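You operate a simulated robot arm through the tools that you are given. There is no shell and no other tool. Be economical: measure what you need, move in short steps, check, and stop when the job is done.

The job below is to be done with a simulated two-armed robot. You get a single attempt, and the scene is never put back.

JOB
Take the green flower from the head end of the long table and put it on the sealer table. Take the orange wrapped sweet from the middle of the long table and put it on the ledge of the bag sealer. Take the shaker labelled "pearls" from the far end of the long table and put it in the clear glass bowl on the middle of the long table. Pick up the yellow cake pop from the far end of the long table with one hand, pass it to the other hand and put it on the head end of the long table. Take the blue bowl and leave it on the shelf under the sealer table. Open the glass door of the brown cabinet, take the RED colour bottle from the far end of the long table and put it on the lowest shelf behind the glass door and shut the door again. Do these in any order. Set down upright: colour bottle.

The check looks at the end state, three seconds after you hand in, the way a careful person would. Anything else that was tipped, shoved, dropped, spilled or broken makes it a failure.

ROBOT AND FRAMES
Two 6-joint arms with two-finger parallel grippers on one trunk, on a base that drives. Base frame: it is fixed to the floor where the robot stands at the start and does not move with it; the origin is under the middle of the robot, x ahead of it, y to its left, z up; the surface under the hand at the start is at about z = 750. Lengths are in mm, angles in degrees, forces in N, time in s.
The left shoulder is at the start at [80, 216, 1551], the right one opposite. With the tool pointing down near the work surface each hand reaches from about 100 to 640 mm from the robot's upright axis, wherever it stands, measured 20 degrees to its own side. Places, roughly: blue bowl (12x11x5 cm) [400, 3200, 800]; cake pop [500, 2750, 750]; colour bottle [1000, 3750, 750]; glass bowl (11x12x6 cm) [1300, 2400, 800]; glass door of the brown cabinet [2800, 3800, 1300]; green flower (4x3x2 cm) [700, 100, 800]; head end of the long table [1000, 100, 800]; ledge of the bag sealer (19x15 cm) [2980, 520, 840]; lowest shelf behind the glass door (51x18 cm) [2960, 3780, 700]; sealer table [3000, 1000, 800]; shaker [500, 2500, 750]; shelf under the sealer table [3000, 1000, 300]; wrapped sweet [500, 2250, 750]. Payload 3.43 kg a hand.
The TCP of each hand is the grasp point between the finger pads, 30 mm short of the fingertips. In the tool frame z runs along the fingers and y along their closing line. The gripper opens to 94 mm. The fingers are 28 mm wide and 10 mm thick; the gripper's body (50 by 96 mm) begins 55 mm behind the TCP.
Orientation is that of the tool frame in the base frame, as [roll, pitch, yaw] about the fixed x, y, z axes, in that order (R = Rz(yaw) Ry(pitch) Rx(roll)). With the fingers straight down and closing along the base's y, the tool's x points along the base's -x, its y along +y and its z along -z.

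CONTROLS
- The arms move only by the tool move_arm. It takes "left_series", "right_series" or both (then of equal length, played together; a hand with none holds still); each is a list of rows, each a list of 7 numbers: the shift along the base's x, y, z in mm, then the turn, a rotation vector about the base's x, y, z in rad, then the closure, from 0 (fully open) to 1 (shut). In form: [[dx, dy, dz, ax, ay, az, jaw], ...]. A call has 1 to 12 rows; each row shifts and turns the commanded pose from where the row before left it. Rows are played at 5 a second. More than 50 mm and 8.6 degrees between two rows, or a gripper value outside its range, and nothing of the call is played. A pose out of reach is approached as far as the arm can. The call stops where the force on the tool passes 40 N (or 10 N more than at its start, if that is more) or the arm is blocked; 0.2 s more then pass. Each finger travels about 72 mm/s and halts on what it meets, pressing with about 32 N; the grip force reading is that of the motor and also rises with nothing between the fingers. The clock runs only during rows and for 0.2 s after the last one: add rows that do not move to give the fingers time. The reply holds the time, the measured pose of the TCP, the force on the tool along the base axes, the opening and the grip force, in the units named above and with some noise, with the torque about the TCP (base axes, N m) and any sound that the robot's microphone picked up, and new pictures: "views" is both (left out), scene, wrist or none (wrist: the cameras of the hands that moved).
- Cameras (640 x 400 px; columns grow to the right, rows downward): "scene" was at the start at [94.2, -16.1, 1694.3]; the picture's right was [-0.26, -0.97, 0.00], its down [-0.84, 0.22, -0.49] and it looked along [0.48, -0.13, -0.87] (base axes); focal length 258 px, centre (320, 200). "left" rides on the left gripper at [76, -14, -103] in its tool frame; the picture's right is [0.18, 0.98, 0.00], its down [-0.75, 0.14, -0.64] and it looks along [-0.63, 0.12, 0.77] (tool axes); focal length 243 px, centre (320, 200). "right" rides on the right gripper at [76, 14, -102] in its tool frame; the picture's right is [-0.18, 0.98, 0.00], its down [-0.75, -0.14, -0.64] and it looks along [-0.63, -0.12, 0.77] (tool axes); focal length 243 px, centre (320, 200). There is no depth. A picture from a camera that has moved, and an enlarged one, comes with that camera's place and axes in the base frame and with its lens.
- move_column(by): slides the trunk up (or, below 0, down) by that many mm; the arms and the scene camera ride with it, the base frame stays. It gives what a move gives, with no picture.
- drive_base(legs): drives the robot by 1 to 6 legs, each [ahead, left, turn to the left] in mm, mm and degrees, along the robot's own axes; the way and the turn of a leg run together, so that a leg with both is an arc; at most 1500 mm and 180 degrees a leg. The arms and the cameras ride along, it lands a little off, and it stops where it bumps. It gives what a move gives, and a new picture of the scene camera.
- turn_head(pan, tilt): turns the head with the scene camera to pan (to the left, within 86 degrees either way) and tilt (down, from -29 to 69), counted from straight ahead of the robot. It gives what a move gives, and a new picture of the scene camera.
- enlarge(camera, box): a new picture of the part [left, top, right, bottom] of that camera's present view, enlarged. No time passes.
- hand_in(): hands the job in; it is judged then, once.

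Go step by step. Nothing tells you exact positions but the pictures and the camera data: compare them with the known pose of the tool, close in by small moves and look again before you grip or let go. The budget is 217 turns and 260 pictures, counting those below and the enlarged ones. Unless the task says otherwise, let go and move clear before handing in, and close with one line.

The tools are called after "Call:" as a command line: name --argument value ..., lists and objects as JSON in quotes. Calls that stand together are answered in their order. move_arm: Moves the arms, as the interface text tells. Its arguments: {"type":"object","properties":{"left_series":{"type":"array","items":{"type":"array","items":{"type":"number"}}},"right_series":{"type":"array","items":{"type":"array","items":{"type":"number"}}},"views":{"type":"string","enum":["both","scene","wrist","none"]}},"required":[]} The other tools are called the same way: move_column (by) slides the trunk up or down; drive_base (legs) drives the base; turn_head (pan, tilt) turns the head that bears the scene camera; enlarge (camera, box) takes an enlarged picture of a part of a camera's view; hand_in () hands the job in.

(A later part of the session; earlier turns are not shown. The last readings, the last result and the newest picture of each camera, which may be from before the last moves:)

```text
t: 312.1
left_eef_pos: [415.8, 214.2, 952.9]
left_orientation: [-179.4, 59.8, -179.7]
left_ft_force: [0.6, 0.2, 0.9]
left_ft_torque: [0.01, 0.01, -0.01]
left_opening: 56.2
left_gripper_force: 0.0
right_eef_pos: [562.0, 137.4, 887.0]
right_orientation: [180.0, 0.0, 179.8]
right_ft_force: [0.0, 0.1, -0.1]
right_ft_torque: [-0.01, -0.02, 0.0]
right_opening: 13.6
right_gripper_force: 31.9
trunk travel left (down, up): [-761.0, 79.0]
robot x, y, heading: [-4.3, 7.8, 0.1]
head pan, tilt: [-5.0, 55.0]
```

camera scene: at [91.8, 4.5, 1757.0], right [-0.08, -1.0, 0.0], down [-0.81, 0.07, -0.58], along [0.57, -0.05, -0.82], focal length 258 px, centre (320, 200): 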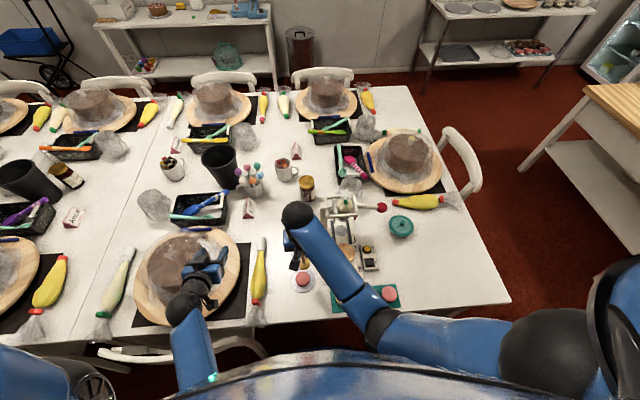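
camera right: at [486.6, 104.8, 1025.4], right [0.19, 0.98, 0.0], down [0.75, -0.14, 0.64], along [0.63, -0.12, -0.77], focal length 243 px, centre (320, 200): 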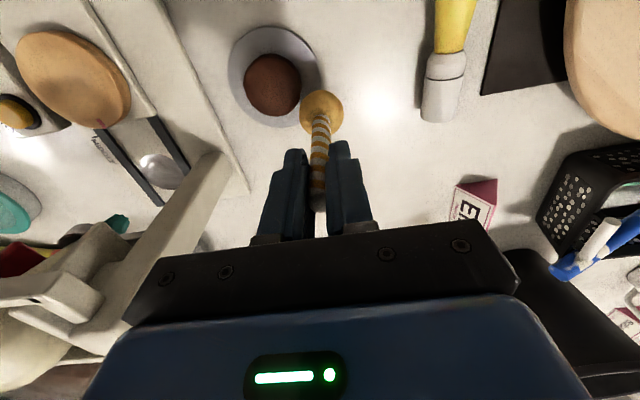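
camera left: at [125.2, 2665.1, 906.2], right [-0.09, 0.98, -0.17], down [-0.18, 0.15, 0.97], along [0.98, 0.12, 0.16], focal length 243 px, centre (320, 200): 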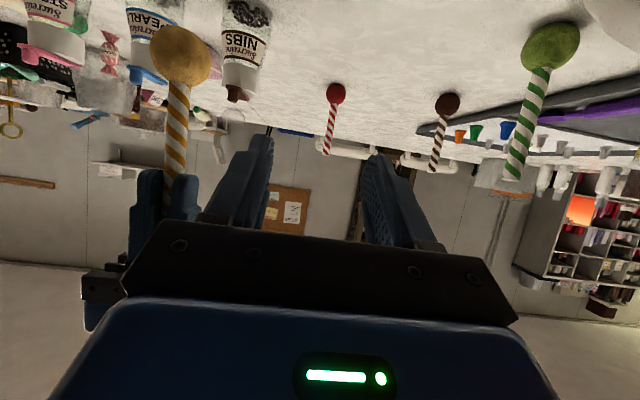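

Call:
move_column --by -2

Call:
enlarge --camera "right" --box '[200, 0, 440, 150]'

```text
t: 312.6
left_eef_pos: [415.1, 214.5, 952.5]
left_orientation: [-179.5, 59.9, -179.9]
left_ft_force: [1.2, 0.1, 0.4]
left_ft_torque: [0.03, 0.01, 0.04]
left_opening: 56.5
left_gripper_force: 0.0
right_eef_pos: [561.8, 136.2, 887.9]
right_orientation: [180.0, 0.1, 179.8]
right_ft_force: [-0.8, -1.4, 11.8]
right_ft_torque: [-0.15, 0.18, 0.01]
right_opening: 13.5
right_gripper_force: 32.6
trunk travel left (down, up): [-759.0, 81.0]
robot x, y, heading: [-5.8, 7.1, 0.5]
head pan, tilt: [-5.0, 55.0]
```

```text
2.67 times, centred on (320, 75) of right
camera zoom: at [485.6, 153.0, 988.5], right [0.19, 0.98, 0.0], down [0.75, -0.14, 0.64], along [0.63, -0.12, -0.77], focal length 647 px, centre (320, 533)
```

zoom: 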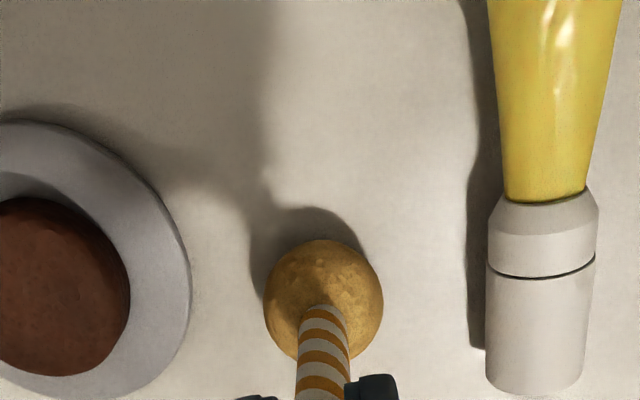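

Contact made. Easing off, opening slowly and lifting clear.

Call:
move_arm --right_series '[[0, 0, 1, 0, 0, 0, 0.9], [0, 0, 0, 0, 0, 0, 0.84], [0, 0, 0, 0, 0, 0, 0.78], [0, 0, 0, 0, 0, 0, 0.7], [0, 0, 0, 0, 0, 0, 0.6], [0, 0, 0, 0, 0, 0, 0.5]]' --views "wrist"

Call:
move_column --by 79

Call:
enlarge --camera "right" --box '[160, 0, 480, 200]'

```text
t: 314.0
left_eef_pos: [415.9, 215.1, 951.6]
left_orientation: [-179.4, 59.7, -179.7]
left_ft_force: [0.3, -0.4, 0.3]
left_ft_torque: [0.01, -0.02, 0.0]
left_opening: 56.2
left_gripper_force: 0.0
right_eef_pos: [561.2, 138.2, 887.0]
right_orientation: [-179.9, 0.0, 179.7]
right_ft_force: [-0.1, 0.3, -0.4]
right_ft_torque: [0.02, 0.0, 0.03]
right_opening: 47.2
right_gripper_force: 0.0
trunk travel left (down, up): [-759.0, 81.0]
robot x, y, heading: [-6.3, 10.0, 0.5]
head pan, tilt: [-5.0, 55.0]
camera right: at [485.8, 153.4, 988.2], right [0.19, 0.98, 0.0], down [0.75, -0.14, 0.64], along [0.63, -0.12, -0.77], focal length 243 px, centre (320, 200)
```

right: 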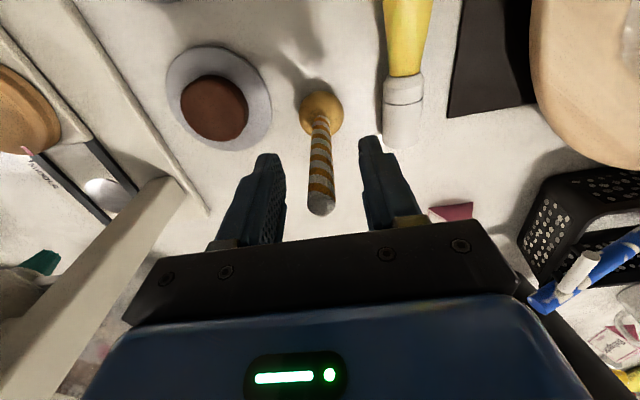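

```text
t: 315.2
left_eef_pos: [415.0, 214.7, 1030.4]
left_orientation: [-179.4, 59.8, -179.8]
left_ft_force: [0.1, 0.2, -0.9]
left_ft_torque: [0.02, -0.02, 0.0]
left_opening: 56.3
left_gripper_force: 0.0
right_eef_pos: [561.7, 138.7, 965.4]
right_orientation: [-179.9, 0.0, 179.9]
right_ft_force: [0.5, 0.0, 0.1]
right_ft_torque: [0.0, 0.02, 0.01]
right_opening: 47.0
right_gripper_force: 0.0
trunk travel left (down, up): [-838.0, 2.0]
robot x, y, heading: [-3.6, 7.5, 0.3]
head pan, tilt: [-5.0, 55.0]
```

```text
2.00 times, centred on (320, 100) of right
camera zoom: at [485.9, 153.4, 1066.9], right [0.19, 0.98, 0.0], down [0.75, -0.14, 0.64], along [0.63, -0.12, -0.77], focal length 485 px, centre (320, 400)
```

zoom: 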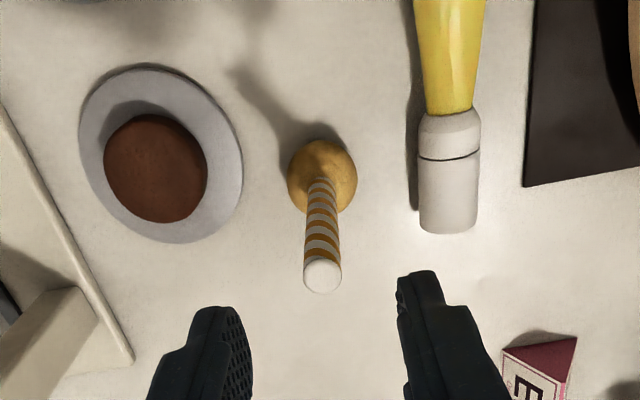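

The pop stands well on the head end. I'll retract the hands, back off and return to the shakers.

Call:
move_arm --right_series '[[-10, 0, 30, 0, 0, 0, 0.4], [-35, 0, 15, 0, 0, 0, 0.3], [-35, -5, 10, 0, 0, 0, 0.2], [-35, -25, 5, 0, 0, 0, 0.2], [-25, -40, 0, 0, 0, 0, 0.2], [0, -40, 0, 0, 0, 0, 0.2], [0, -40, 0, 0, 0, 0, 0.2]]' --left_series '[[0, 0, 0, 0, 0, 0, 0.4], [0, 0, 0, 0, 0, 0, 0.4], [0, 0, 0, 0, 0, 0, 0.4], [0, 0, 0, 0, 0, 0, 0.4], [0, 0, 0, 0, 0, 0, 0.4], [0, 0, 0, 0, 0, 0, 0.4], [0, 0, 0, 0, 0, 0, 0.4]]' --views "none"

Call:
drive_base --legs '[[-360, 0, 0], [0, 1330, 0], [0, 1330, 0]]'

Call:
turn_head --pan 0 --tilt 55

```text
t: 316.8
left_eef_pos: [415.5, 214.3, 1031.3]
left_orientation: [-179.6, 59.9, -179.8]
left_ft_force: [-0.9, 0.0, 0.2]
left_ft_torque: [-0.01, 0.0, 0.02]
left_opening: 56.2
left_gripper_force: 0.0
right_eef_pos: [562.2, 96.7, 931.5]
right_orientation: [-180.0, 0.0, 179.9]
right_ft_force: [-0.4, 0.3, 0.0]
right_ft_torque: [0.03, 0.03, 0.0]
right_opening: 74.9
right_gripper_force: 0.1
right hand out of reach, approached as far as the arm can: row 1, 2, 3, 4, 5, 6, 7
trunk travel left (down, up): [-838.0, 2.0]
robot x, y, heading: [-6.8, 9.4, 0.5]
head pan, tilt: [-5.0, 55.0]
```

```text
t: 331.6
left_eef_pos: [-3.2, 2884.1, 1031.0]
left_orientation: [-179.6, 59.8, -178.4]
left_ft_force: [-1.4, -0.1, 0.7]
left_ft_torque: [0.0, -0.01, 0.0]
left_opening: 56.5
left_gripper_force: 0.0
right_eef_pos: [142.7, 2769.8, 931.3]
right_orientation: [-180.0, -0.1, -178.7]
right_ft_force: [-0.5, 0.2, -0.3]
right_ft_torque: [0.05, 0.04, -0.01]
right_opening: 75.2
right_gripper_force: 0.0
trunk travel left (down, up): [-838.0, 2.0]
robot x, y, heading: [-420.5, 2666.9, 1.9]
head pan, tilt: [-5.0, 55.0]
camera scene: at [-318.7, 2665.3, 1757.7], right [-0.06, -1.0, 0.0], down [-0.82, 0.05, -0.57], along [0.57, -0.03, -0.82], focal length 258 px, centre (320, 200)
```

scene: 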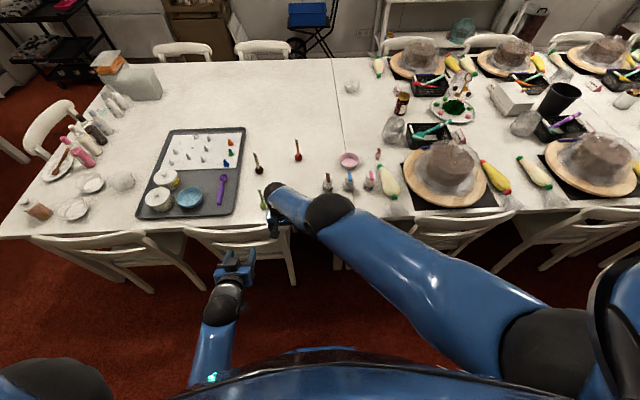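

```text
t: 332.3
left_eef_pos: [-4.1, 2883.0, 1030.5]
left_orientation: [-179.5, 59.8, -178.4]
left_ft_force: [-0.5, 0.1, -0.4]
left_ft_torque: [0.05, 0.0, -0.04]
left_opening: 56.2
left_gripper_force: 0.1
right_eef_pos: [143.0, 2769.8, 932.1]
right_orientation: [-179.8, -0.1, -178.8]
right_ft_force: [0.7, -0.2, 1.0]
right_ft_torque: [-0.02, 0.03, 0.01]
right_opening: 75.3
right_gripper_force: 0.1
trunk travel left (down, up): [-838.0, 2.0]
robot x, y, heading: [-421.1, 2670.9, 1.5]
head pan, tilt: [0.0, 55.0]
camera scene: at [-318.6, 2672.3, 1757.8], right [0.03, -1.0, 0.0], down [-0.82, -0.02, -0.57], along [0.57, 0.02, -0.82], focal length 258 px, centre (320, 200)
```

scene: 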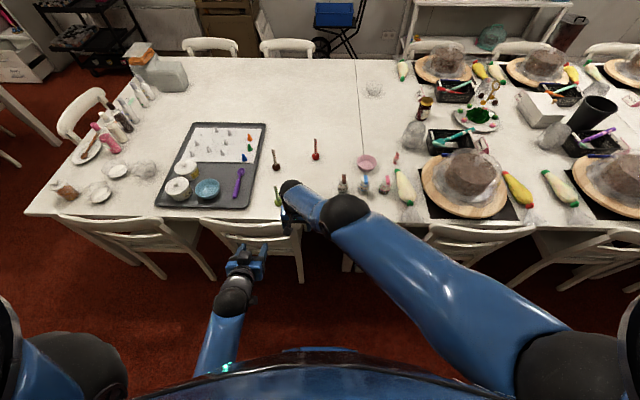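

The right hand did not retract as commanded, so I must check the pop later. First I'll get the right arm back to a normal pose here in free space.

Call:
move_arm --right_series '[[-20, -30, 0, 0, 0, 0, 0.2], [-20, -30, 0, 0, 0, 0, 0.2], [0, -30, 0, 0, 0, 0, 0.2], [0, 0, 0, 0, 0, 0, 0.2]]' --views "none"

```text
t: 333.3
left_eef_pos: [-3.7, 2884.4, 1030.5]
left_orientation: [-179.4, 59.8, -178.3]
left_ft_force: [0.5, 0.0, -0.8]
left_ft_torque: [0.03, 0.01, -0.01]
left_opening: 56.5
left_gripper_force: 0.0
right_eef_pos: [148.6, 2707.0, 892.8]
right_orientation: [-179.7, 0.0, -178.8]
right_ft_force: [0.3, 0.0, -0.8]
right_ft_torque: [0.01, -0.01, -0.03]
right_opening: 75.4
right_gripper_force: 0.1
right hand out of reach, approached as far as the arm can: row 1, 2, 3
trunk travel left (down, up): [-838.0, 2.0]
robot x, y, heading: [-421.8, 2669.4, 1.6]
head pan, tilt: [0.0, 55.0]
```

Call:
move_arm --right_series '[[-45, 0, 0, 0, 0, 0, 0.2], [-45, 0, 0, 0, 0, 0, 0.2], [-45, 0, 0, 0, 0, 0, 0.2], [0, 0, 0, 0, 0, 0, 0.2]]' --views "scene"

```text
t: 334.3
left_eef_pos: [-4.8, 2885.1, 1031.2]
left_orientation: [-179.4, 59.8, -178.4]
left_ft_force: [-0.4, 0.8, 0.1]
left_ft_torque: [-0.02, 0.01, 0.02]
left_opening: 56.6
left_gripper_force: 0.2
right_eef_pos: [74.7, 2743.3, 838.7]
right_orientation: [-179.8, -0.1, -178.9]
right_ft_force: [0.8, 0.5, 0.7]
right_ft_torque: [-0.01, -0.01, -0.04]
right_opening: 75.2
right_gripper_force: 0.0
right hand out of reach, approached as far as the arm can: row 1, 2, 3
trunk travel left (down, up): [-838.0, 2.0]
robot x, y, heading: [-418.6, 2670.2, 1.7]
head pan, tilt: [0.0, 55.0]
camera scene: at [-318.4, 2672.6, 1757.7], right [0.03, -1.0, 0.0], down [-0.82, -0.03, -0.57], along [0.57, 0.02, -0.82], focal length 258 px, centre (320, 200)
```

scene: 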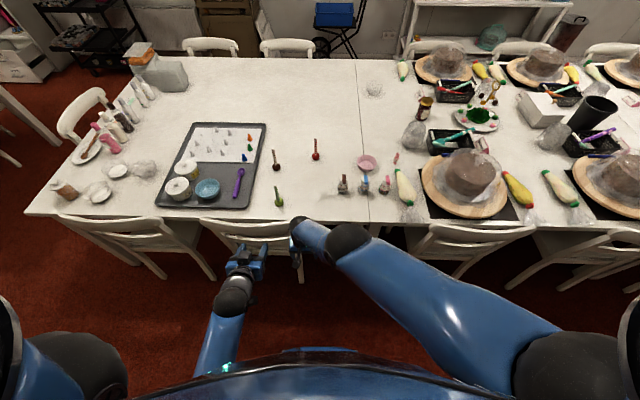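

Call:
move_arm --right_series '[[0, -45, 10, 0, 0, 0, 0.2], [0, -45, 10, 0, 0, 0, 0.2], [0, -45, 10, 0, 0, 0, 0.2], [0, -45, 10, 0, 0, 0, 0.2], [0, 0, 0, 0, 0, 0, 0.2]]' --views "scene"

```text
t: 335.5
left_eef_pos: [-4.1, 2884.0, 1030.6]
left_orientation: [-179.4, 59.8, -178.4]
left_ft_force: [0.6, 0.0, 0.0]
left_ft_torque: [0.01, 0.0, -0.01]
left_opening: 56.5
left_gripper_force: 0.0
right_eef_pos: [127.8, 2587.0, 819.7]
right_orientation: [-179.8, -0.2, -178.9]
right_ft_force: [0.0, -0.3, 0.1]
right_ft_torque: [-0.02, -0.03, 0.03]
right_opening: 75.2
right_gripper_force: 0.0
right hand out of reach, approached as far as the arm can: row 1, 2, 3, 4
trunk travel left (down, up): [-838.0, 2.0]
robot x, y, heading: [-421.4, 2668.6, 1.8]
head pan, tilt: [0.0, 55.0]
camera scene: at [-318.6, 2672.9, 1757.7], right [0.03, -1.0, 0.0], down [-0.82, -0.03, -0.57], along [0.57, 0.02, -0.82], focal length 258 px, centre (320, 200)
```

scene: 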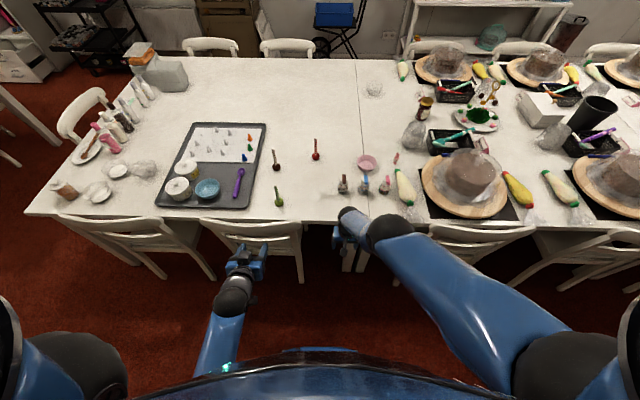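

Call:
move_arm --right_series '[[-25, -40, 10, 0, 0, 0, 0.2], [-25, -40, 10, 0, 0, 0, 0.2], [-25, -40, 10, 0, 0, 0, 0.2], [-25, -20, 10, 0, 0, 0, 0.2], [-25, 0, 10, 0, 0, 0, 0.2], [0, 0, 0, 0, 0, 0, 0.2]]' --views "scene"

```text
t: 336.9
left_eef_pos: [-3.6, 2884.6, 1030.6]
left_orientation: [-179.4, 59.8, -178.3]
left_ft_force: [0.0, 0.0, -0.8]
left_ft_torque: [-0.01, -0.01, 0.04]
left_opening: 56.4
left_gripper_force: 0.0
right_eef_pos: [88.4, 2453.9, 767.2]
right_orientation: [-180.0, -0.1, -178.8]
right_ft_force: [0.1, -0.2, 0.6]
right_ft_torque: [0.01, 0.03, 0.01]
right_opening: 75.2
right_gripper_force: 0.0
right hand out of reach, approached as far as the arm can: row 1, 2, 3, 4, 5
trunk travel left (down, up): [-838.0, 2.0]
robot x, y, heading: [-417.7, 2669.5, 1.7]
head pan, tilt: [0.0, 55.0]
camera scene: at [-318.6, 2673.1, 1757.7], right [0.03, -1.0, 0.0], down [-0.82, -0.03, -0.57], along [0.57, 0.02, -0.82], focal length 258 px, centre (320, 200)
```

scene: 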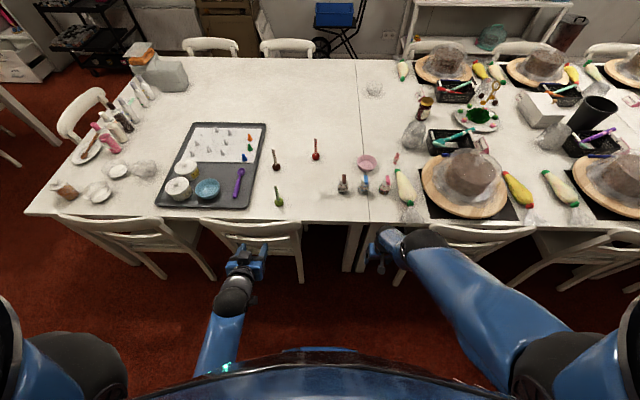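

The commanded target has drifted out of the reachable zone. I'll steer the command back to a comfortable pose ahead of the right shoulder.

Call:
move_arm --right_series '[[39, 36, -20, 0, 0, 0, 0.2], [39, 36, -20, 0, 0, 0, 0.2], [39, 36, -20, 0, 0, 0, 0.2], [39, 36, -20, 0, 0, 0, 0.2], [0, 0, 0, 0, 0, 0, 0.2]]' --views "none"

```text
refused: row 1 steps farther than a row can; nothing moved
```

Call:
move_arm --right_series '[[30, 28, -16, 0, 0, 0, 0.2], [30, 28, -16, 0, 0, 0, 0.2], [30, 28, -16, 0, 0, 0, 0.2], [30, 28, -16, 0, 0, 0, 0.2], [0, 0, 0, 0, 0, 0, 0.2]]' --views "none"

```text
t: 338.1
left_eef_pos: [-5.2, 2884.6, 1030.9]
left_orientation: [-179.3, 59.8, -178.4]
left_ft_force: [-0.3, -0.2, 0.4]
left_ft_torque: [-0.03, -0.04, -0.04]
left_opening: 56.5
left_gripper_force: 0.0
right_eef_pos: [110.5, 2521.0, 788.3]
right_orientation: [-179.9, 0.0, -179.0]
right_ft_force: [-0.2, 0.5, -0.8]
right_ft_torque: [-0.02, 0.0, 0.0]
right_opening: 75.5
right_gripper_force: 0.1
right hand out of reach, approached as far as the arm can: row 1, 2, 3, 4
trunk travel left (down, up): [-838.0, 2.0]
robot x, y, heading: [-422.6, 2669.8, 1.6]
head pan, tilt: [0.0, 55.0]
```

Call:
move_arm --right_series '[[0, 0, 0, 0, -0.14, 0, 0.2], [0, 0, 0, 0, -0.14, 0, 0.2], [0, 0, 0, 0, -0.14, 0, 0.2], [0, 0, 0, 0, -0.14, 0, 0.2], [0, 0, 0, 0, 0, 0, 0.2]]' --views "scene"

```text
t: 339.3
left_eef_pos: [-3.8, 2884.4, 1030.1]
left_orientation: [-179.3, 59.8, -178.4]
left_ft_force: [0.0, -0.2, -0.6]
left_ft_torque: [0.0, 0.0, -0.02]
left_opening: 56.5
left_gripper_force: 0.1
right_eef_pos: [134.6, 2522.6, 758.2]
right_orientation: [-178.7, 29.6, -178.7]
right_ft_force: [-0.3, 0.2, -0.5]
right_ft_torque: [0.01, -0.01, 0.01]
right_opening: 75.3
right_gripper_force: 0.0
right hand out of reach, approached as far as the arm can: row 1, 2, 3, 4
trunk travel left (down, up): [-838.0, 2.0]
robot x, y, heading: [-421.8, 2670.9, 1.6]
head pan, tilt: [0.0, 55.0]
camera scene: at [-318.4, 2673.1, 1757.7], right [0.03, -1.0, 0.0], down [-0.82, -0.03, -0.57], along [0.57, 0.02, -0.82], focal length 258 px, centre (320, 200)
```

scene: 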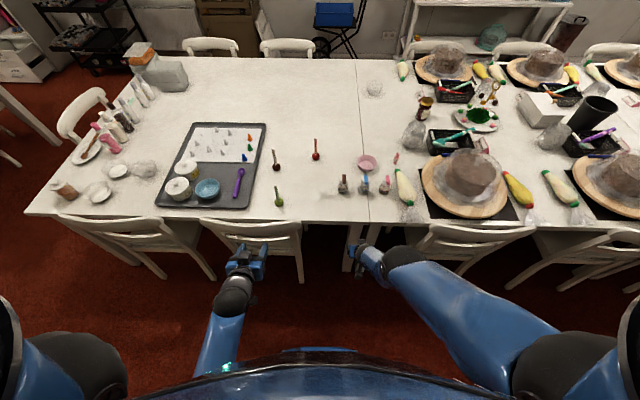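

The right arm is stuck fully straight. I'll back away from the table for safety and try motions that would bend the elbow.

Call:
drive_base --legs '[[-300, 0, 0]]'

Call:
move_arm --right_series '[[0, 0, -45, 0, 0, 0, 0.2], [0, 0, -45, 0, 0, 0, 0.2], [-20, 0, -40, 0, 0, 0, 0.2], [-20, 0, -40, 0, 0, 0, 0.2], [0, 0, 0, 0, 0, 0, 0.2]]' --views "none"

Call:
move_arm --right_series '[[-10, 40, 0, 0, 0, 0, 0.2], [-10, 40, 0, 0, 0, 0, 0.2], [-10, 40, 0, 0, 0, 0, 0.2], [0, 0, 0, 0, 0, 0, 0.2]]' --views "none"

```text
t: 341.3
left_eef_pos: [-300.3, 2877.2, 1029.1]
left_orientation: [-179.3, 59.8, -178.1]
left_ft_force: [0.9, 0.0, 0.5]
left_ft_torque: [-0.01, 0.0, 0.01]
left_opening: 56.3
left_gripper_force: 0.0
right_eef_pos: [-161.7, 2515.5, 757.0]
right_orientation: [-178.6, 29.5, -178.5]
right_ft_force: [0.9, 0.6, 0.3]
right_ft_torque: [0.02, 0.01, 0.01]
right_opening: 75.5
right_gripper_force: 0.1
trunk travel left (down, up): [-838.0, 2.0]
robot x, y, heading: [-720.9, 2658.1, 1.8]
head pan, tilt: [0.0, 55.0]
camera scene: at [-613.5, 2663.5, 1757.4], right [0.03, -1.0, 0.0], down [-0.82, -0.03, -0.57], along [0.57, 0.02, -0.82], focal length 258 px, centre (320, 200)
```

scene: 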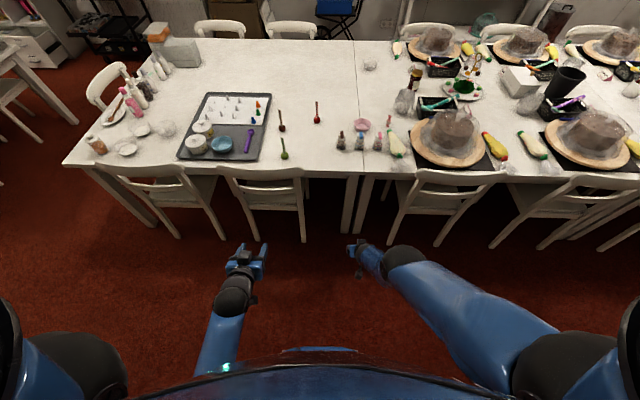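

```text
t: 342.5
left_eef_pos: [-301.6, 2876.7, 1030.5]
left_orientation: [-179.5, 59.8, -178.0]
left_ft_force: [0.1, 0.7, 0.6]
left_ft_torque: [-0.02, 0.0, 0.01]
left_opening: 56.5
left_gripper_force: 0.1
right_eef_pos: [-237.0, 2527.3, 716.1]
right_orientation: [-178.7, 29.5, -178.6]
right_ft_force: [0.4, 0.1, -0.8]
right_ft_torque: [-0.02, 0.03, 0.0]
right_opening: 75.1
right_gripper_force: 0.1
right hand out of reach, approached as far as the arm can: row 1, 2, 3, 4
trunk travel left (down, up): [-838.0, 2.0]
robot x, y, heading: [-720.1, 2657.7, 2.2]
head pan, tilt: [0.0, 55.0]
```

```text
t: 343.5
left_eef_pos: [-305.0, 2875.4, 1031.5]
left_orientation: [-179.5, 59.9, -178.1]
left_ft_force: [0.7, -0.9, -0.1]
left_ft_torque: [0.0, -0.04, 0.0]
left_opening: 56.4
left_gripper_force: 0.1
right_eef_pos: [-282.0, 2650.7, 726.2]
right_orientation: [-178.8, 29.6, -178.4]
right_ft_force: [0.1, -0.8, -0.3]
right_ft_torque: [0.03, 0.01, 0.0]
right_opening: 75.2
right_gripper_force: 0.1
right hand out of reach, approached as far as the arm can: row 2, 3
trunk travel left (down, up): [-838.0, 2.0]
robot x, y, heading: [-722.0, 2660.0, 1.9]
head pan, tilt: [0.0, 55.0]
```

Call:
move_arm --right_series '[[0, 0, 30, 0, 0, 0, 0.2], [0, 0, 30, 0, 0, 0, 0.2], [0, 0, 30, 0, 0, 0, 0.2], [0, 0, 30, 0, 0, 0, 0.2], [0, 0, 0, 0, 0, 0, 0.2]]' --views "none"

```text
t: 344.7
left_eef_pos: [-304.3, 2876.3, 1031.5]
left_orientation: [-179.4, 59.9, -178.0]
left_ft_force: [0.2, -0.1, 0.1]
left_ft_torque: [0.02, 0.01, 0.01]
left_opening: 56.4
left_gripper_force: 0.1
right_eef_pos: [-284.2, 2652.1, 846.4]
right_orientation: [-178.6, 29.6, -178.3]
right_ft_force: [-0.2, 0.2, 0.1]
right_ft_torque: [-0.01, -0.01, -0.05]
right_opening: 75.4
right_gripper_force: 0.2
trunk travel left (down, up): [-838.0, 2.0]
robot x, y, heading: [-720.3, 2658.3, 2.0]
head pan, tilt: [0.0, 55.0]
```

The right arm is responsive again. Bringing it to its own side at 45° tilt, ready for the shaker.

Call:
move_arm --right_series '[[0, -32, 24, 0, -0.054, 0, 0.2], [0, -32, 24, 0, -0.054, 0, 0.2], [0, -32, 24, 0, -0.054, 0, 0.2], [0, -32, 24, 0, -0.054, 0, 0.2], [0, -32, 24, 0, -0.054, 0, 0.2], [0, 0, 0, 0, 0, 0, 0.2]]' --views "none"

Call:
drive_base --legs '[[0, 20, -2], [500, 0, 0]]'

Call:
enlarge --camera "right" --box '[0, 0, 640, 400]'

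```text
t: 346.1
left_eef_pos: [-304.5, 2875.0, 1030.5]
left_orientation: [-179.3, 59.7, -178.1]
left_ft_force: [-0.3, -0.1, -0.6]
left_ft_torque: [0.02, -0.02, 0.02]
left_opening: 56.4
left_gripper_force: 0.1
right_eef_pos: [-285.0, 2491.7, 965.6]
right_orientation: [-178.1, 45.2, -178.1]
right_ft_force: [0.2, -0.5, -0.2]
right_ft_torque: [-0.03, -0.01, -0.01]
right_opening: 75.2
right_gripper_force: 0.0
trunk travel left (down, up): [-838.0, 2.0]
robot x, y, heading: [-719.3, 2660.9, 2.0]
head pan, tilt: [0.0, 55.0]
```

```text
t: 349.5
left_eef_pos: [199.2, 2891.0, 1030.6]
left_orientation: [-179.5, 60.0, -179.3]
left_ft_force: [0.6, -0.4, 0.2]
left_ft_torque: [0.0, 0.0, 0.01]
left_opening: 56.3
left_gripper_force: 0.1
right_eef_pos: [210.0, 2507.2, 965.3]
right_orientation: [-178.1, 45.2, -179.3]
right_ft_force: [-0.3, 0.6, 0.1]
right_ft_torque: [-0.01, -0.04, 0.0]
right_opening: 75.4
right_gripper_force: 0.1
trunk travel left (down, up): [-838.0, 2.0]
robot x, y, heading: [-220.6, 2682.7, 0.5]
head pan, tilt: [0.0, 55.0]
camera scene: at [-120.8, 2685.0, 1758.0], right [0.01, -1.0, 0.0], down [-0.82, -0.01, -0.58], along [0.58, 0.01, -0.82], focal length 258 px, centre (320, 200)
```

scene: 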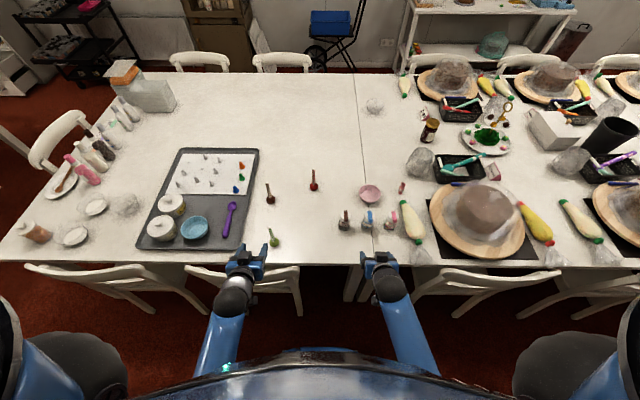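

```text
1.00 times, centred on (320, 200) of right (not enlarged: the box is as wide or as high as the picture)
camera zoom: at [84.1, 2524.2, 982.5], right [0.14, 0.98, 0.11], down [0.07, -0.12, 0.99], along [0.99, -0.13, -0.09], focal length 243 px, centre (320, 200)
```

zoom: 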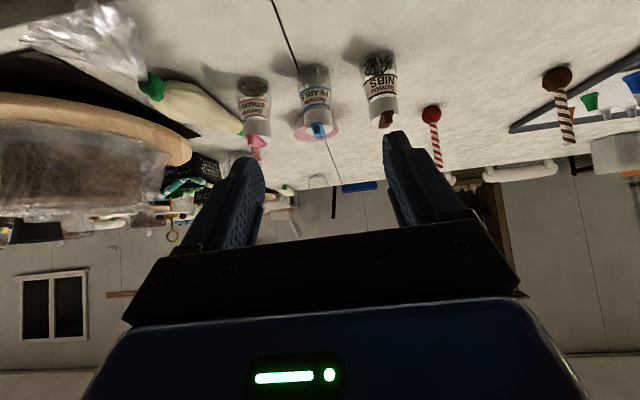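

The pearls shaker stands at about [440, 2490], lid top near z 840. Moving the right hand to a pre-grasp point.

Call:
move_arm --right_series '[[34, -4.5, -22, 0, 0, 0, 0.25], [34, -4.5, -22, 0, 0, 0, 0.25], [34, -4.5, -22, 0, 0, 0, 0.25], [36, -4.5, -24, 0, 0, 0, 0.25], [0, 0, 0, 0, 0, 0, 0.25]]' --views "wrist"

```text
t: 350.7
left_eef_pos: [199.7, 2890.9, 1031.2]
left_orientation: [-179.5, 59.9, -179.3]
left_ft_force: [0.2, -0.4, 0.6]
left_ft_torque: [0.03, -0.03, 0.0]
left_opening: 56.6
left_gripper_force: 0.0
right_eef_pos: [347.0, 2487.9, 875.7]
right_orientation: [-178.1, 45.1, -179.4]
right_ft_force: [0.8, 0.3, -0.2]
right_ft_torque: [-0.01, -0.03, 0.0]
right_opening: 70.4
right_gripper_force: 0.1
trunk travel left (down, up): [-838.0, 2.0]
robot x, y, heading: [-219.2, 2682.6, 0.7]
head pan, tilt: [0.0, 55.0]
camera right: at [221.1, 2505.2, 892.8], right [0.14, 0.98, 0.11], down [0.08, -0.12, 0.99], along [0.99, -0.13, -0.09], focal length 243 px, centre (320, 200)
```

right: 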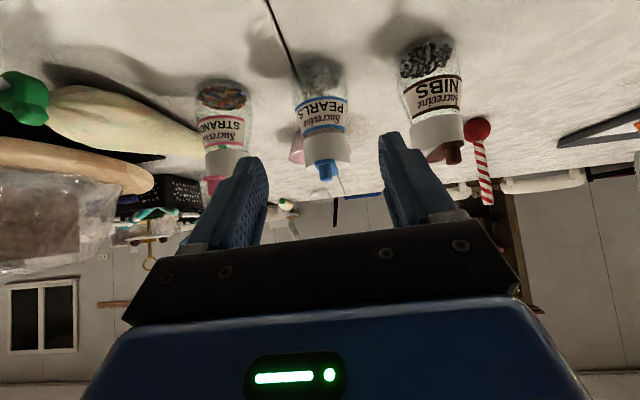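

Aligned. Approaching along the tilt and gripping the shaker body.

Call:
move_arm --right_series '[[18, 0.5, -20, 0, 0, 0, 0.25], [18, 0.5, -20, 0, 0, 0, 0.25], [18, 0, -20, 0, 0, 0, 0.25], [18, 0, -18, 0, 0, 0, 0.25], [0, 0, 0, 0, 0, 0, 0.25]]' --views "wrist"

```text
t: 351.9
left_eef_pos: [199.6, 2891.0, 1030.9]
left_orientation: [-179.5, 59.9, -179.3]
left_ft_force: [-0.7, 0.0, -0.4]
left_ft_torque: [0.0, -0.02, 0.03]
left_opening: 56.4
left_gripper_force: 0.0
right_eef_pos: [401.7, 2490.2, 815.7]
right_orientation: [-178.1, 45.1, -179.3]
right_ft_force: [-0.1, -0.5, 0.2]
right_ft_torque: [0.0, 0.0, -0.02]
right_opening: 70.5
right_gripper_force: 0.0
right hand out of reach, approached as far as the arm can: row 4
trunk travel left (down, up): [-838.0, 2.0]
robot x, y, heading: [-218.9, 2681.1, 0.9]
head pan, tilt: [0.0, 55.0]
camera right: at [275.2, 2506.9, 832.3], right [0.14, 0.98, 0.11], down [0.08, -0.12, 0.99], along [0.99, -0.13, -0.09], focal length 243 px, centre (320, 200)
```

right: 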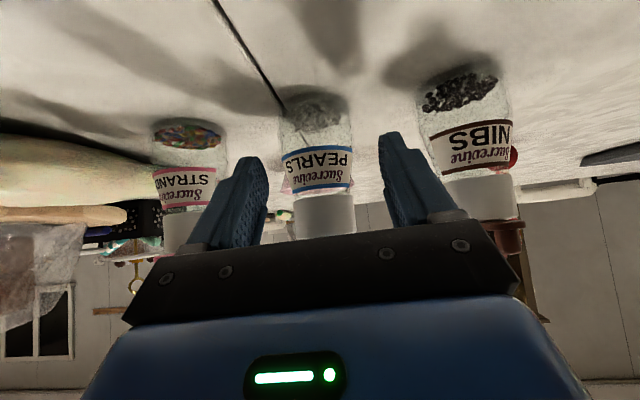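

At the reach limit again; I'll use the base and column for the last bit.

Call:
drive_base --legs '[[20, 0, 0]]'

Call:
move_column --by -18

Call:
enlarge --camera "right" --box '[160, 60, 480, 260]'

```text
t: 352.7
left_eef_pos: [216.6, 2891.7, 1033.0]
left_orientation: [-179.4, 60.1, -179.3]
left_ft_force: [-0.6, -0.2, -0.5]
left_ft_torque: [0.0, 0.03, 0.0]
left_opening: 56.6
left_gripper_force: 0.0
right_eef_pos: [417.7, 2489.4, 817.2]
right_orientation: [-178.1, 45.4, -179.2]
right_ft_force: [-0.1, 0.0, 0.3]
right_ft_torque: [-0.02, 0.01, 0.01]
right_opening: 70.5
right_gripper_force: 0.1
trunk travel left (down, up): [-838.0, 2.0]
robot x, y, heading: [-199.0, 2678.5, 0.8]
head pan, tilt: [0.0, 55.0]
camera scene: at [-104.8, 2684.9, 1758.2], right [0.01, -1.0, 0.0], down [-0.82, -0.01, -0.58], along [0.58, 0.01, -0.82], focal length 258 px, centre (320, 200)
```

scene: 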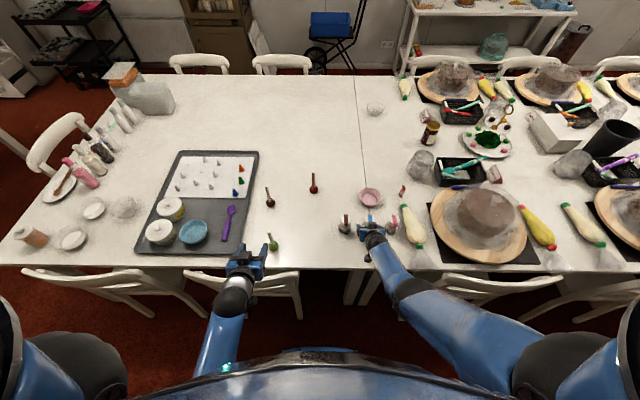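

```text
t: 353.3
left_eef_pos: [218.1, 2890.8, 1012.8]
left_orientation: [-179.4, 59.9, -179.3]
left_ft_force: [0.4, 1.0, 0.2]
left_ft_torque: [-0.03, -0.01, 0.0]
left_opening: 56.2
left_gripper_force: 0.1
right_eef_pos: [419.4, 2490.7, 797.2]
right_orientation: [-178.1, 45.2, -179.3]
right_ft_force: [-0.1, 0.7, -0.2]
right_ft_torque: [0.02, -0.04, 0.0]
right_opening: 70.5
right_gripper_force: 0.0
trunk travel left (down, up): [-820.0, 20.0]
robot x, y, heading: [-199.8, 2686.8, 0.7]
head pan, tilt: [0.0, 55.0]
```

```text
2.00 times, centred on (320, 160) of right
camera zoom: at [294.6, 2507.1, 814.5], right [0.14, 0.98, 0.11], down [0.08, -0.12, 0.99], along [0.99, -0.13, -0.09], focal length 485 px, centre (320, 280)
```

zoom: 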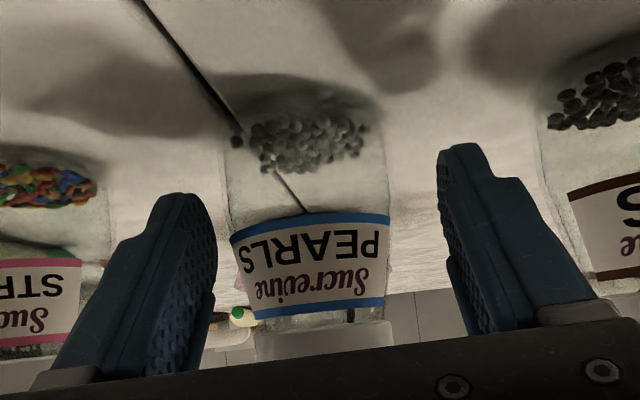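

Straddling the pearls shaker. Shifting 5 mm and gripping, then lifting.

Call:
move_arm --right_series '[[0, -5, 0, 0, 0, 0, 0.25], [0, 0, 0, 0, 0, 0, 0.4], [0, 0, 0, 0, 0, 0, 0.5], [0, 0, 0, 0, 0, 0, 0.58], [0, 0, 0, 0, 0, 0, 0.6], [0, 0, 0, 0, 0, 0, 0.6]]' --views "none"

Call:
move_arm --right_series '[[0, 0, 10, 0, 0, 0, 0.6], [0, 0, 25, 0, 0, 0, 0.6], [-10, 0, 35, 0, 0, 0, 0.6], [-20, 0, 35, 0, 0, 0, 0.6], [-30, 0, 30, 0, 0, 0, 0.6], [-30, 0, 30, 0, 0, 0, 0.6], [-30, 0, 20, 0, 0, 0, 0.6]]' --views "wrist"

```text
t: 354.7
left_eef_pos: [220.2, 2891.5, 1013.4]
left_orientation: [-179.4, 59.8, -179.3]
left_ft_force: [2.1, -0.1, 0.1]
left_ft_torque: [0.02, 0.03, 0.04]
left_opening: 56.5
left_gripper_force: 0.1
right_eef_pos: [419.9, 2484.0, 795.9]
right_orientation: [-178.1, 45.0, -179.3]
right_ft_force: [0.4, 0.4, -0.3]
right_ft_torque: [0.0, 0.05, -0.01]
right_opening: 55.1
right_gripper_force: 32.0
trunk travel left (down, up): [-820.0, 20.0]
robot x, y, heading: [-200.7, 2685.0, 0.8]
head pan, tilt: [0.0, 55.0]
```

```text
t: 356.3
left_eef_pos: [218.8, 2890.7, 1011.6]
left_orientation: [-179.4, 59.9, -179.2]
left_ft_force: [-0.1, 1.0, 0.8]
left_ft_torque: [-0.03, -0.01, -0.03]
left_opening: 56.5
left_gripper_force: 0.2
right_eef_pos: [299.6, 2487.0, 983.3]
right_orientation: [-178.1, 45.0, -179.4]
right_ft_force: [-0.4, -0.8, -1.9]
right_ft_torque: [0.02, 0.04, -0.01]
right_opening: 54.8
right_gripper_force: 32.1
trunk travel left (down, up): [-820.0, 20.0]
robot x, y, heading: [-198.4, 2680.0, 0.8]
head pan, tilt: [0.0, 55.0]
camera right: at [174.0, 2503.0, 1000.4], right [0.14, 0.98, 0.11], down [0.08, -0.12, 0.99], along [0.99, -0.13, -0.09], focal length 243 px, centre (320, 200)
```

right: 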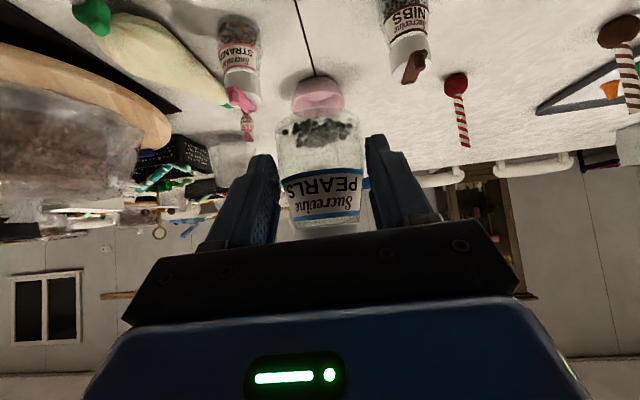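

Shaker held. Next the blue bowl: sliding left to bring it in front of the left hand.

Call:
drive_base --legs '[[-20, 380, -0.8]]'

Call:
turn_head --pan 10 --tilt 60

Call:
enlarge --camera "scene" --box '[200, 100, 400, 225]'

```text
t: 358.8
left_eef_pos: [200.5, 3271.7, 1012.5]
left_orientation: [-179.8, 59.8, 179.6]
left_ft_force: [-0.3, 0.4, 0.3]
left_ft_torque: [0.02, 0.02, 0.0]
left_opening: 56.1
left_gripper_force: 0.1
right_eef_pos: [275.8, 2865.8, 981.3]
right_orientation: [-178.3, 45.0, 179.7]
right_ft_force: [1.1, -0.5, -1.8]
right_ft_torque: [0.04, 0.08, 0.03]
right_opening: 54.7
right_gripper_force: 32.3
trunk travel left (down, up): [-820.0, 20.0]
robot x, y, heading: [-222.8, 3070.7, -0.0]
head pan, tilt: [0.0, 55.0]
camera scene: at [-120.0, 3068.8, 1739.7], right [0.0, -1.0, 0.0], down [-0.82, 0.0, -0.57], along [0.57, 0.0, -0.82], focal length 258 px, centre (320, 200)
```

scene: 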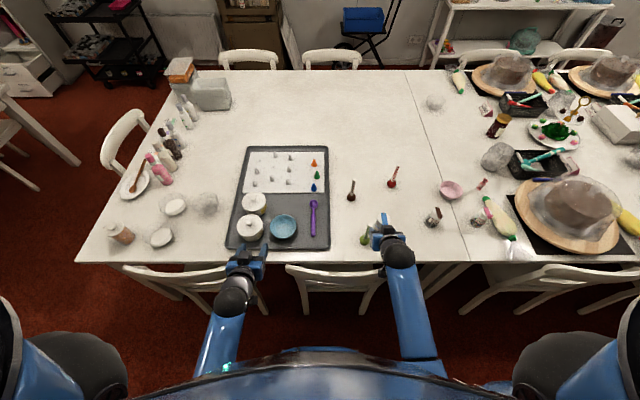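

```text
t: 359.5
left_eef_pos: [200.4, 3274.3, 1011.3]
left_orientation: [-179.5, 59.9, 179.9]
left_ft_force: [0.8, 0.2, -0.1]
left_ft_torque: [0.0, 0.01, -0.02]
left_opening: 56.5
left_gripper_force: 0.1
right_eef_pos: [275.8, 2866.9, 982.2]
right_orientation: [-178.1, 45.0, 179.8]
right_ft_force: [-0.6, -1.0, -1.3]
right_ft_torque: [0.02, 0.04, -0.02]
right_opening: 54.8
right_gripper_force: 31.7
trunk travel left (down, up): [-820.0, 20.0]
robot x, y, heading: [-225.3, 3071.7, -0.1]
head pan, tilt: [10.0, 60.0]
camera scene: at [-126.6, 3083.1, 1733.7], right [0.17, -0.98, 0.0], down [-0.85, -0.15, -0.5], along [0.49, 0.09, -0.87], focal length 258 px, centre (320, 200)
```

scene: 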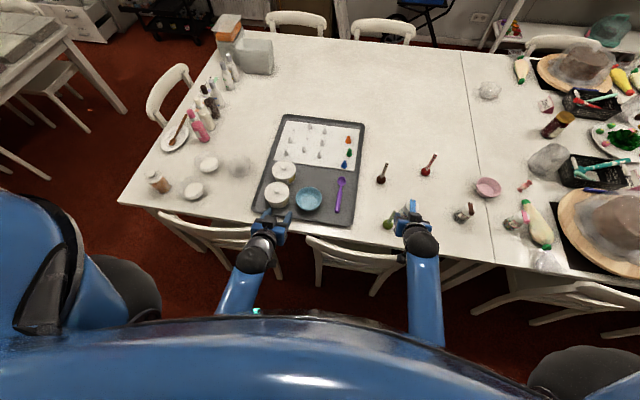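

```text
3.20 times, centred on (300, 162) of scene
camera zoom: at [-126.6, 3083.1, 1733.7], right [0.17, -0.98, 0.0], down [-0.85, -0.15, -0.5], along [0.49, 0.09, -0.87], focal length 824 px, centre (384, 320)
```

zoom: 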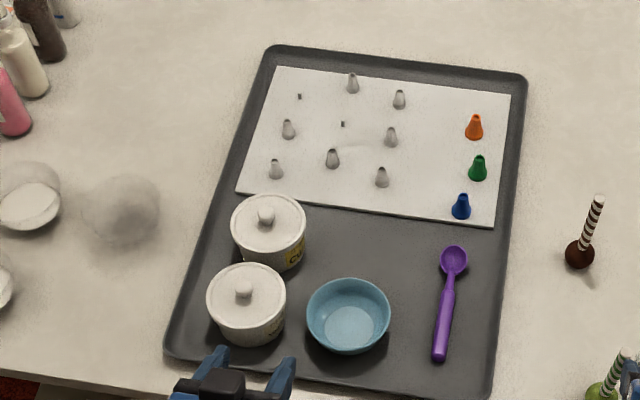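

The bowl's rim centre is near [408, 3229], free on its right side. I'll pinch that right wall, with the left hand at 45° tilt and rolled about 22° to match the wall's slope.

Call:
move_arm --left_series '[[24, -16, -25, 0, 0.131, 0, 0.45], [24, -16, -25, 0, 0.131, 0, 0.45], [24, -16, -25, 0.127, 0, 0, 0.45], [24, -16, -25, 0.127, 0, 0, 0.45], [24, -15, -25, 0.127, 0, 0, 0.45], [24, -15, -25, 0, 0, 0, 0.45], [0, 0, 0, 0, 0, 0, 0.45]]' --views "both"

```text
t: 361.1
left_eef_pos: [342.3, 3180.6, 862.4]
left_orientation: [151.3, 40.9, 159.7]
left_ft_force: [0.3, -0.6, -0.5]
left_ft_torque: [0.0, 0.03, -0.01]
left_opening: 51.9
left_gripper_force: 0.0
right_eef_pos: [275.6, 2869.1, 982.7]
right_orientation: [-178.1, 45.1, 179.9]
right_ft_force: [0.2, -1.2, -2.9]
right_ft_torque: [-0.01, 0.05, -0.01]
right_opening: 54.9
right_gripper_force: 32.0
trunk travel left (down, up): [-820.0, 20.0]
robot x, y, heading: [-221.0, 3068.8, 0.0]
head pan, tilt: [10.0, 60.0]
camera scene: at [-127.6, 3084.8, 1733.7], right [0.17, -0.98, 0.0], down [-0.85, -0.15, -0.5], along [0.49, 0.09, -0.87], focal length 258 px, centre (320, 200)
camera left: at [216.2, 3163.2, 873.8], right [-0.12, 0.96, 0.24], down [0.08, -0.23, 0.97], along [0.99, 0.14, -0.05], focal length 243 px, centre (320, 200)
```

scene: 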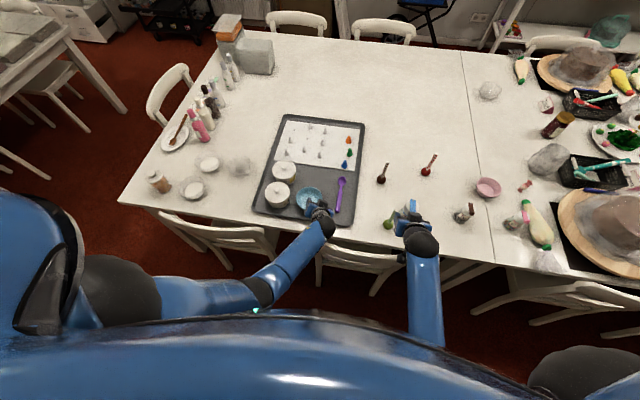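
left: 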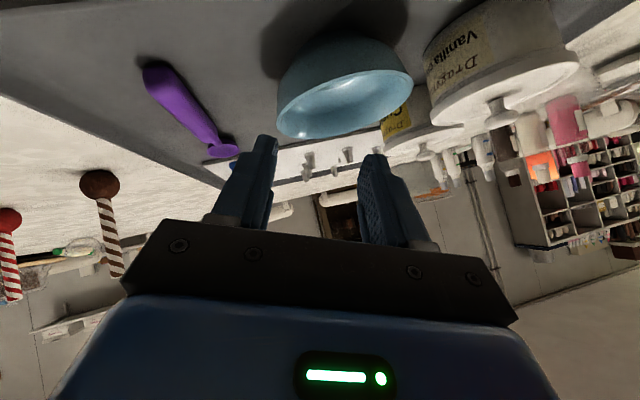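

I'll move to the pre-approach point in line with the wall and check.

Call:
move_arm --left_series '[[0, -25, -14, 0, 0, 0, 0.62], [12, 4, -11, 0, 0, 0, 0.62], [12, 4, -11, 0, 0, 0, 0.62], [0, 0, 0, 0, 0, 0, 0.62]]' --views "wrist"

```text
t: 361.6
left_eef_pos: [346.1, 3155.0, 850.3]
left_orientation: [150.5, 41.2, 159.3]
left_ft_force: [-23.1, -0.3, 36.4]
left_ft_torque: [-1.21, 5.12, -0.66]
left_opening: 35.8
left_gripper_force: 0.0
right_eef_pos: [270.1, 2868.5, 985.1]
right_orientation: [-178.2, 45.2, 179.9]
right_ft_force: [-0.5, -0.5, -2.7]
right_ft_torque: [0.02, 0.02, 0.02]
right_opening: 54.9
right_gripper_force: 32.1
trunk travel left (down, up): [-820.0, 20.0]
robot x, y, heading: [-224.9, 3075.7, 0.3]
head pan, tilt: [10.0, 60.0]
stopped in row 2 (left hand): the force on the tool passed its limit at 73 N (the readings are from after the stop); the commanded pose is now the measured one
camera left: at [219.2, 3137.6, 860.6], right [-0.12, 0.96, 0.24], down [0.08, -0.23, 0.97], along [0.99, 0.14, -0.04], focal length 243 px, centre (320, 200)
```

left: 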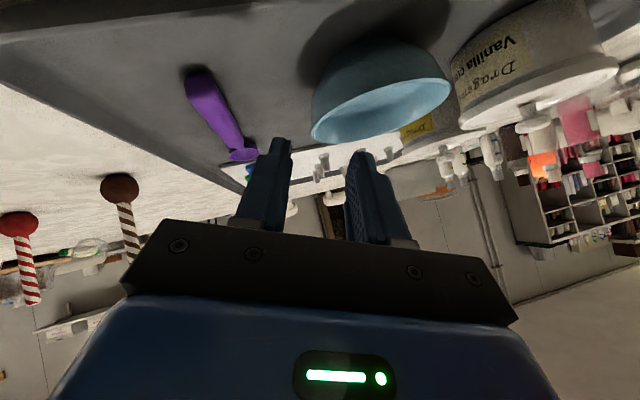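

The underside of the hand bumped something behind it, likely the chair back. Backing off upward and looking.

Call:
move_arm --left_series '[[0, 0, 25, 0, 0, 0, 0.62], [0, 0, 30, 0, 0, 0, 0.62], [0, 0, 20, 0, 0, 0, 0.62]]' --views "none"

Call:
turn_head --pan 10 --tilt 69

Call:
enlarge --camera "scene" --box '[200, 120, 420, 258]'

```text
t: 362.4
left_eef_pos: [352.5, 3156.8, 919.8]
left_orientation: [150.8, 40.9, 159.5]
left_ft_force: [0.7, -0.2, 0.0]
left_ft_torque: [0.03, -0.02, 0.0]
left_opening: 35.5
left_gripper_force: 0.1
right_eef_pos: [275.5, 2868.8, 982.9]
right_orientation: [-178.2, 45.1, 179.9]
right_ft_force: [0.2, -0.1, -1.6]
right_ft_torque: [-0.01, 0.01, -0.01]
right_opening: 54.8
right_gripper_force: 31.9
trunk travel left (down, up): [-820.0, 20.0]
robot x, y, heading: [-224.0, 3072.0, -0.0]
head pan, tilt: [10.0, 60.0]
```

```text
t: 363.1
left_eef_pos: [352.4, 3159.2, 919.7]
left_orientation: [150.9, 40.9, 159.3]
left_ft_force: [0.3, -0.5, 0.1]
left_ft_torque: [0.01, -0.01, -0.03]
left_opening: 35.4
left_gripper_force: 0.2
right_eef_pos: [277.3, 2867.9, 983.0]
right_orientation: [-178.1, 45.0, -180.0]
right_ft_force: [0.5, 0.0, -2.0]
right_ft_torque: [-0.01, 0.06, -0.03]
right_opening: 54.7
right_gripper_force: 31.8
trunk travel left (down, up): [-820.0, 20.0]
robot x, y, heading: [-224.4, 3069.1, 0.2]
head pan, tilt: [10.0, 68.8]
camera scene: at [-137.6, 3082.6, 1724.3], right [0.18, -0.98, 0.0], down [-0.92, -0.16, -0.36], along [0.36, 0.06, -0.93], focal length 258 px, centre (320, 200)
```

scene: 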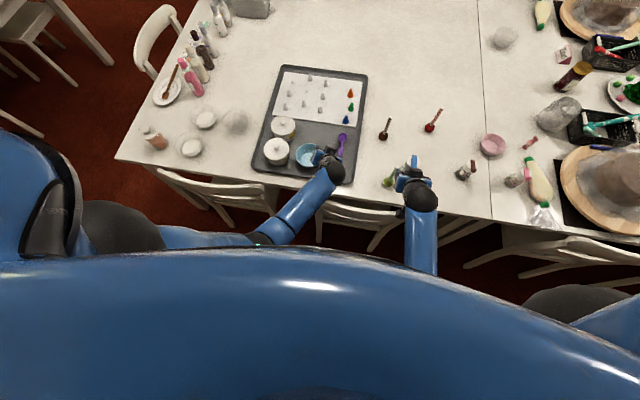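

```text
2.90 times, centred on (310, 189) of scene
camera zoom: at [-137.6, 3082.6, 1724.3], right [0.18, -0.98, 0.0], down [-0.92, -0.16, -0.36], along [0.36, 0.06, -0.93], focal length 747 px, centre (349, 232)
```

zoom: 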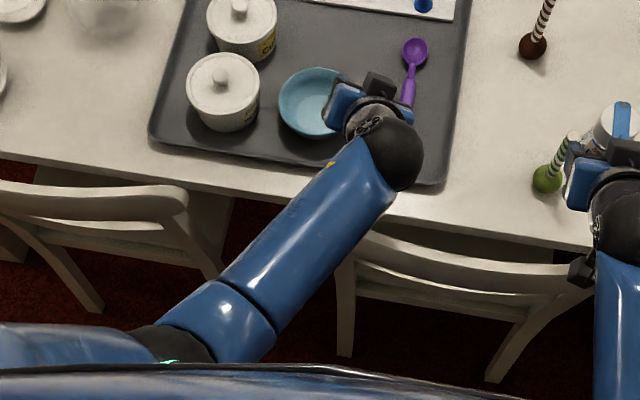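

The chair back at x≈200 was in the way of the wrist. I'll use a steeper tilt (about 20°) so wrist and forearm stay well above it, and re-approach.

Call:
move_arm --left_series '[[3, -1, -5, 0, 0.145, 0, 0.6], [3, -1, -5, 0, 0.145, 0, 0.6], [4, -2, -5, 0, 0.145, 0, 0.6], [0, 0, -15, 0, 0, 0, 0.6], [0, 0, -15, 0, 0, 0, 0.6], [0, 0, 0, 0, 0, 0, 0.6]]' --views "wrist"

```text
t: 364.5
left_eef_pos: [361.9, 3153.1, 873.4]
left_orientation: [159.8, 17.1, 163.9]
left_ft_force: [-1.0, -0.8, 0.1]
left_ft_torque: [-0.01, 0.03, 0.02]
left_opening: 37.6
left_gripper_force: 0.2
right_eef_pos: [276.1, 2869.0, 983.0]
right_orientation: [-178.1, 45.0, 179.9]
right_ft_force: [-0.4, 0.3, -2.5]
right_ft_torque: [0.04, 0.02, 0.01]
right_opening: 54.7
right_gripper_force: 31.9
trunk travel left (down, up): [-820.0, 20.0]
robot x, y, heading: [-225.3, 3075.4, 0.0]
head pan, tilt: [10.0, 68.8]
camera left: at [252.6, 3134.9, 937.2], right [-0.01, 0.96, 0.27], down [0.48, -0.23, 0.84], along [0.88, 0.14, -0.46], focal length 243 px, centre (320, 200)
```

left: 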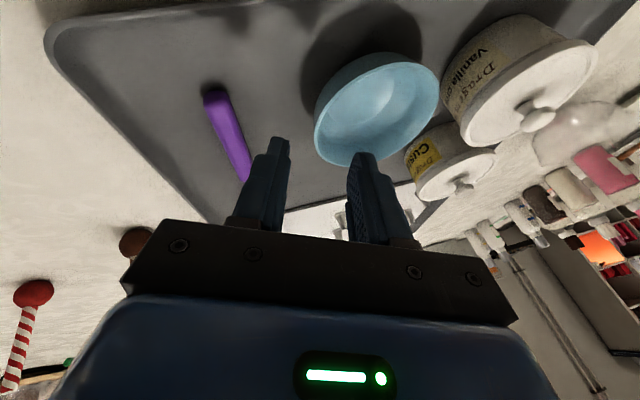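

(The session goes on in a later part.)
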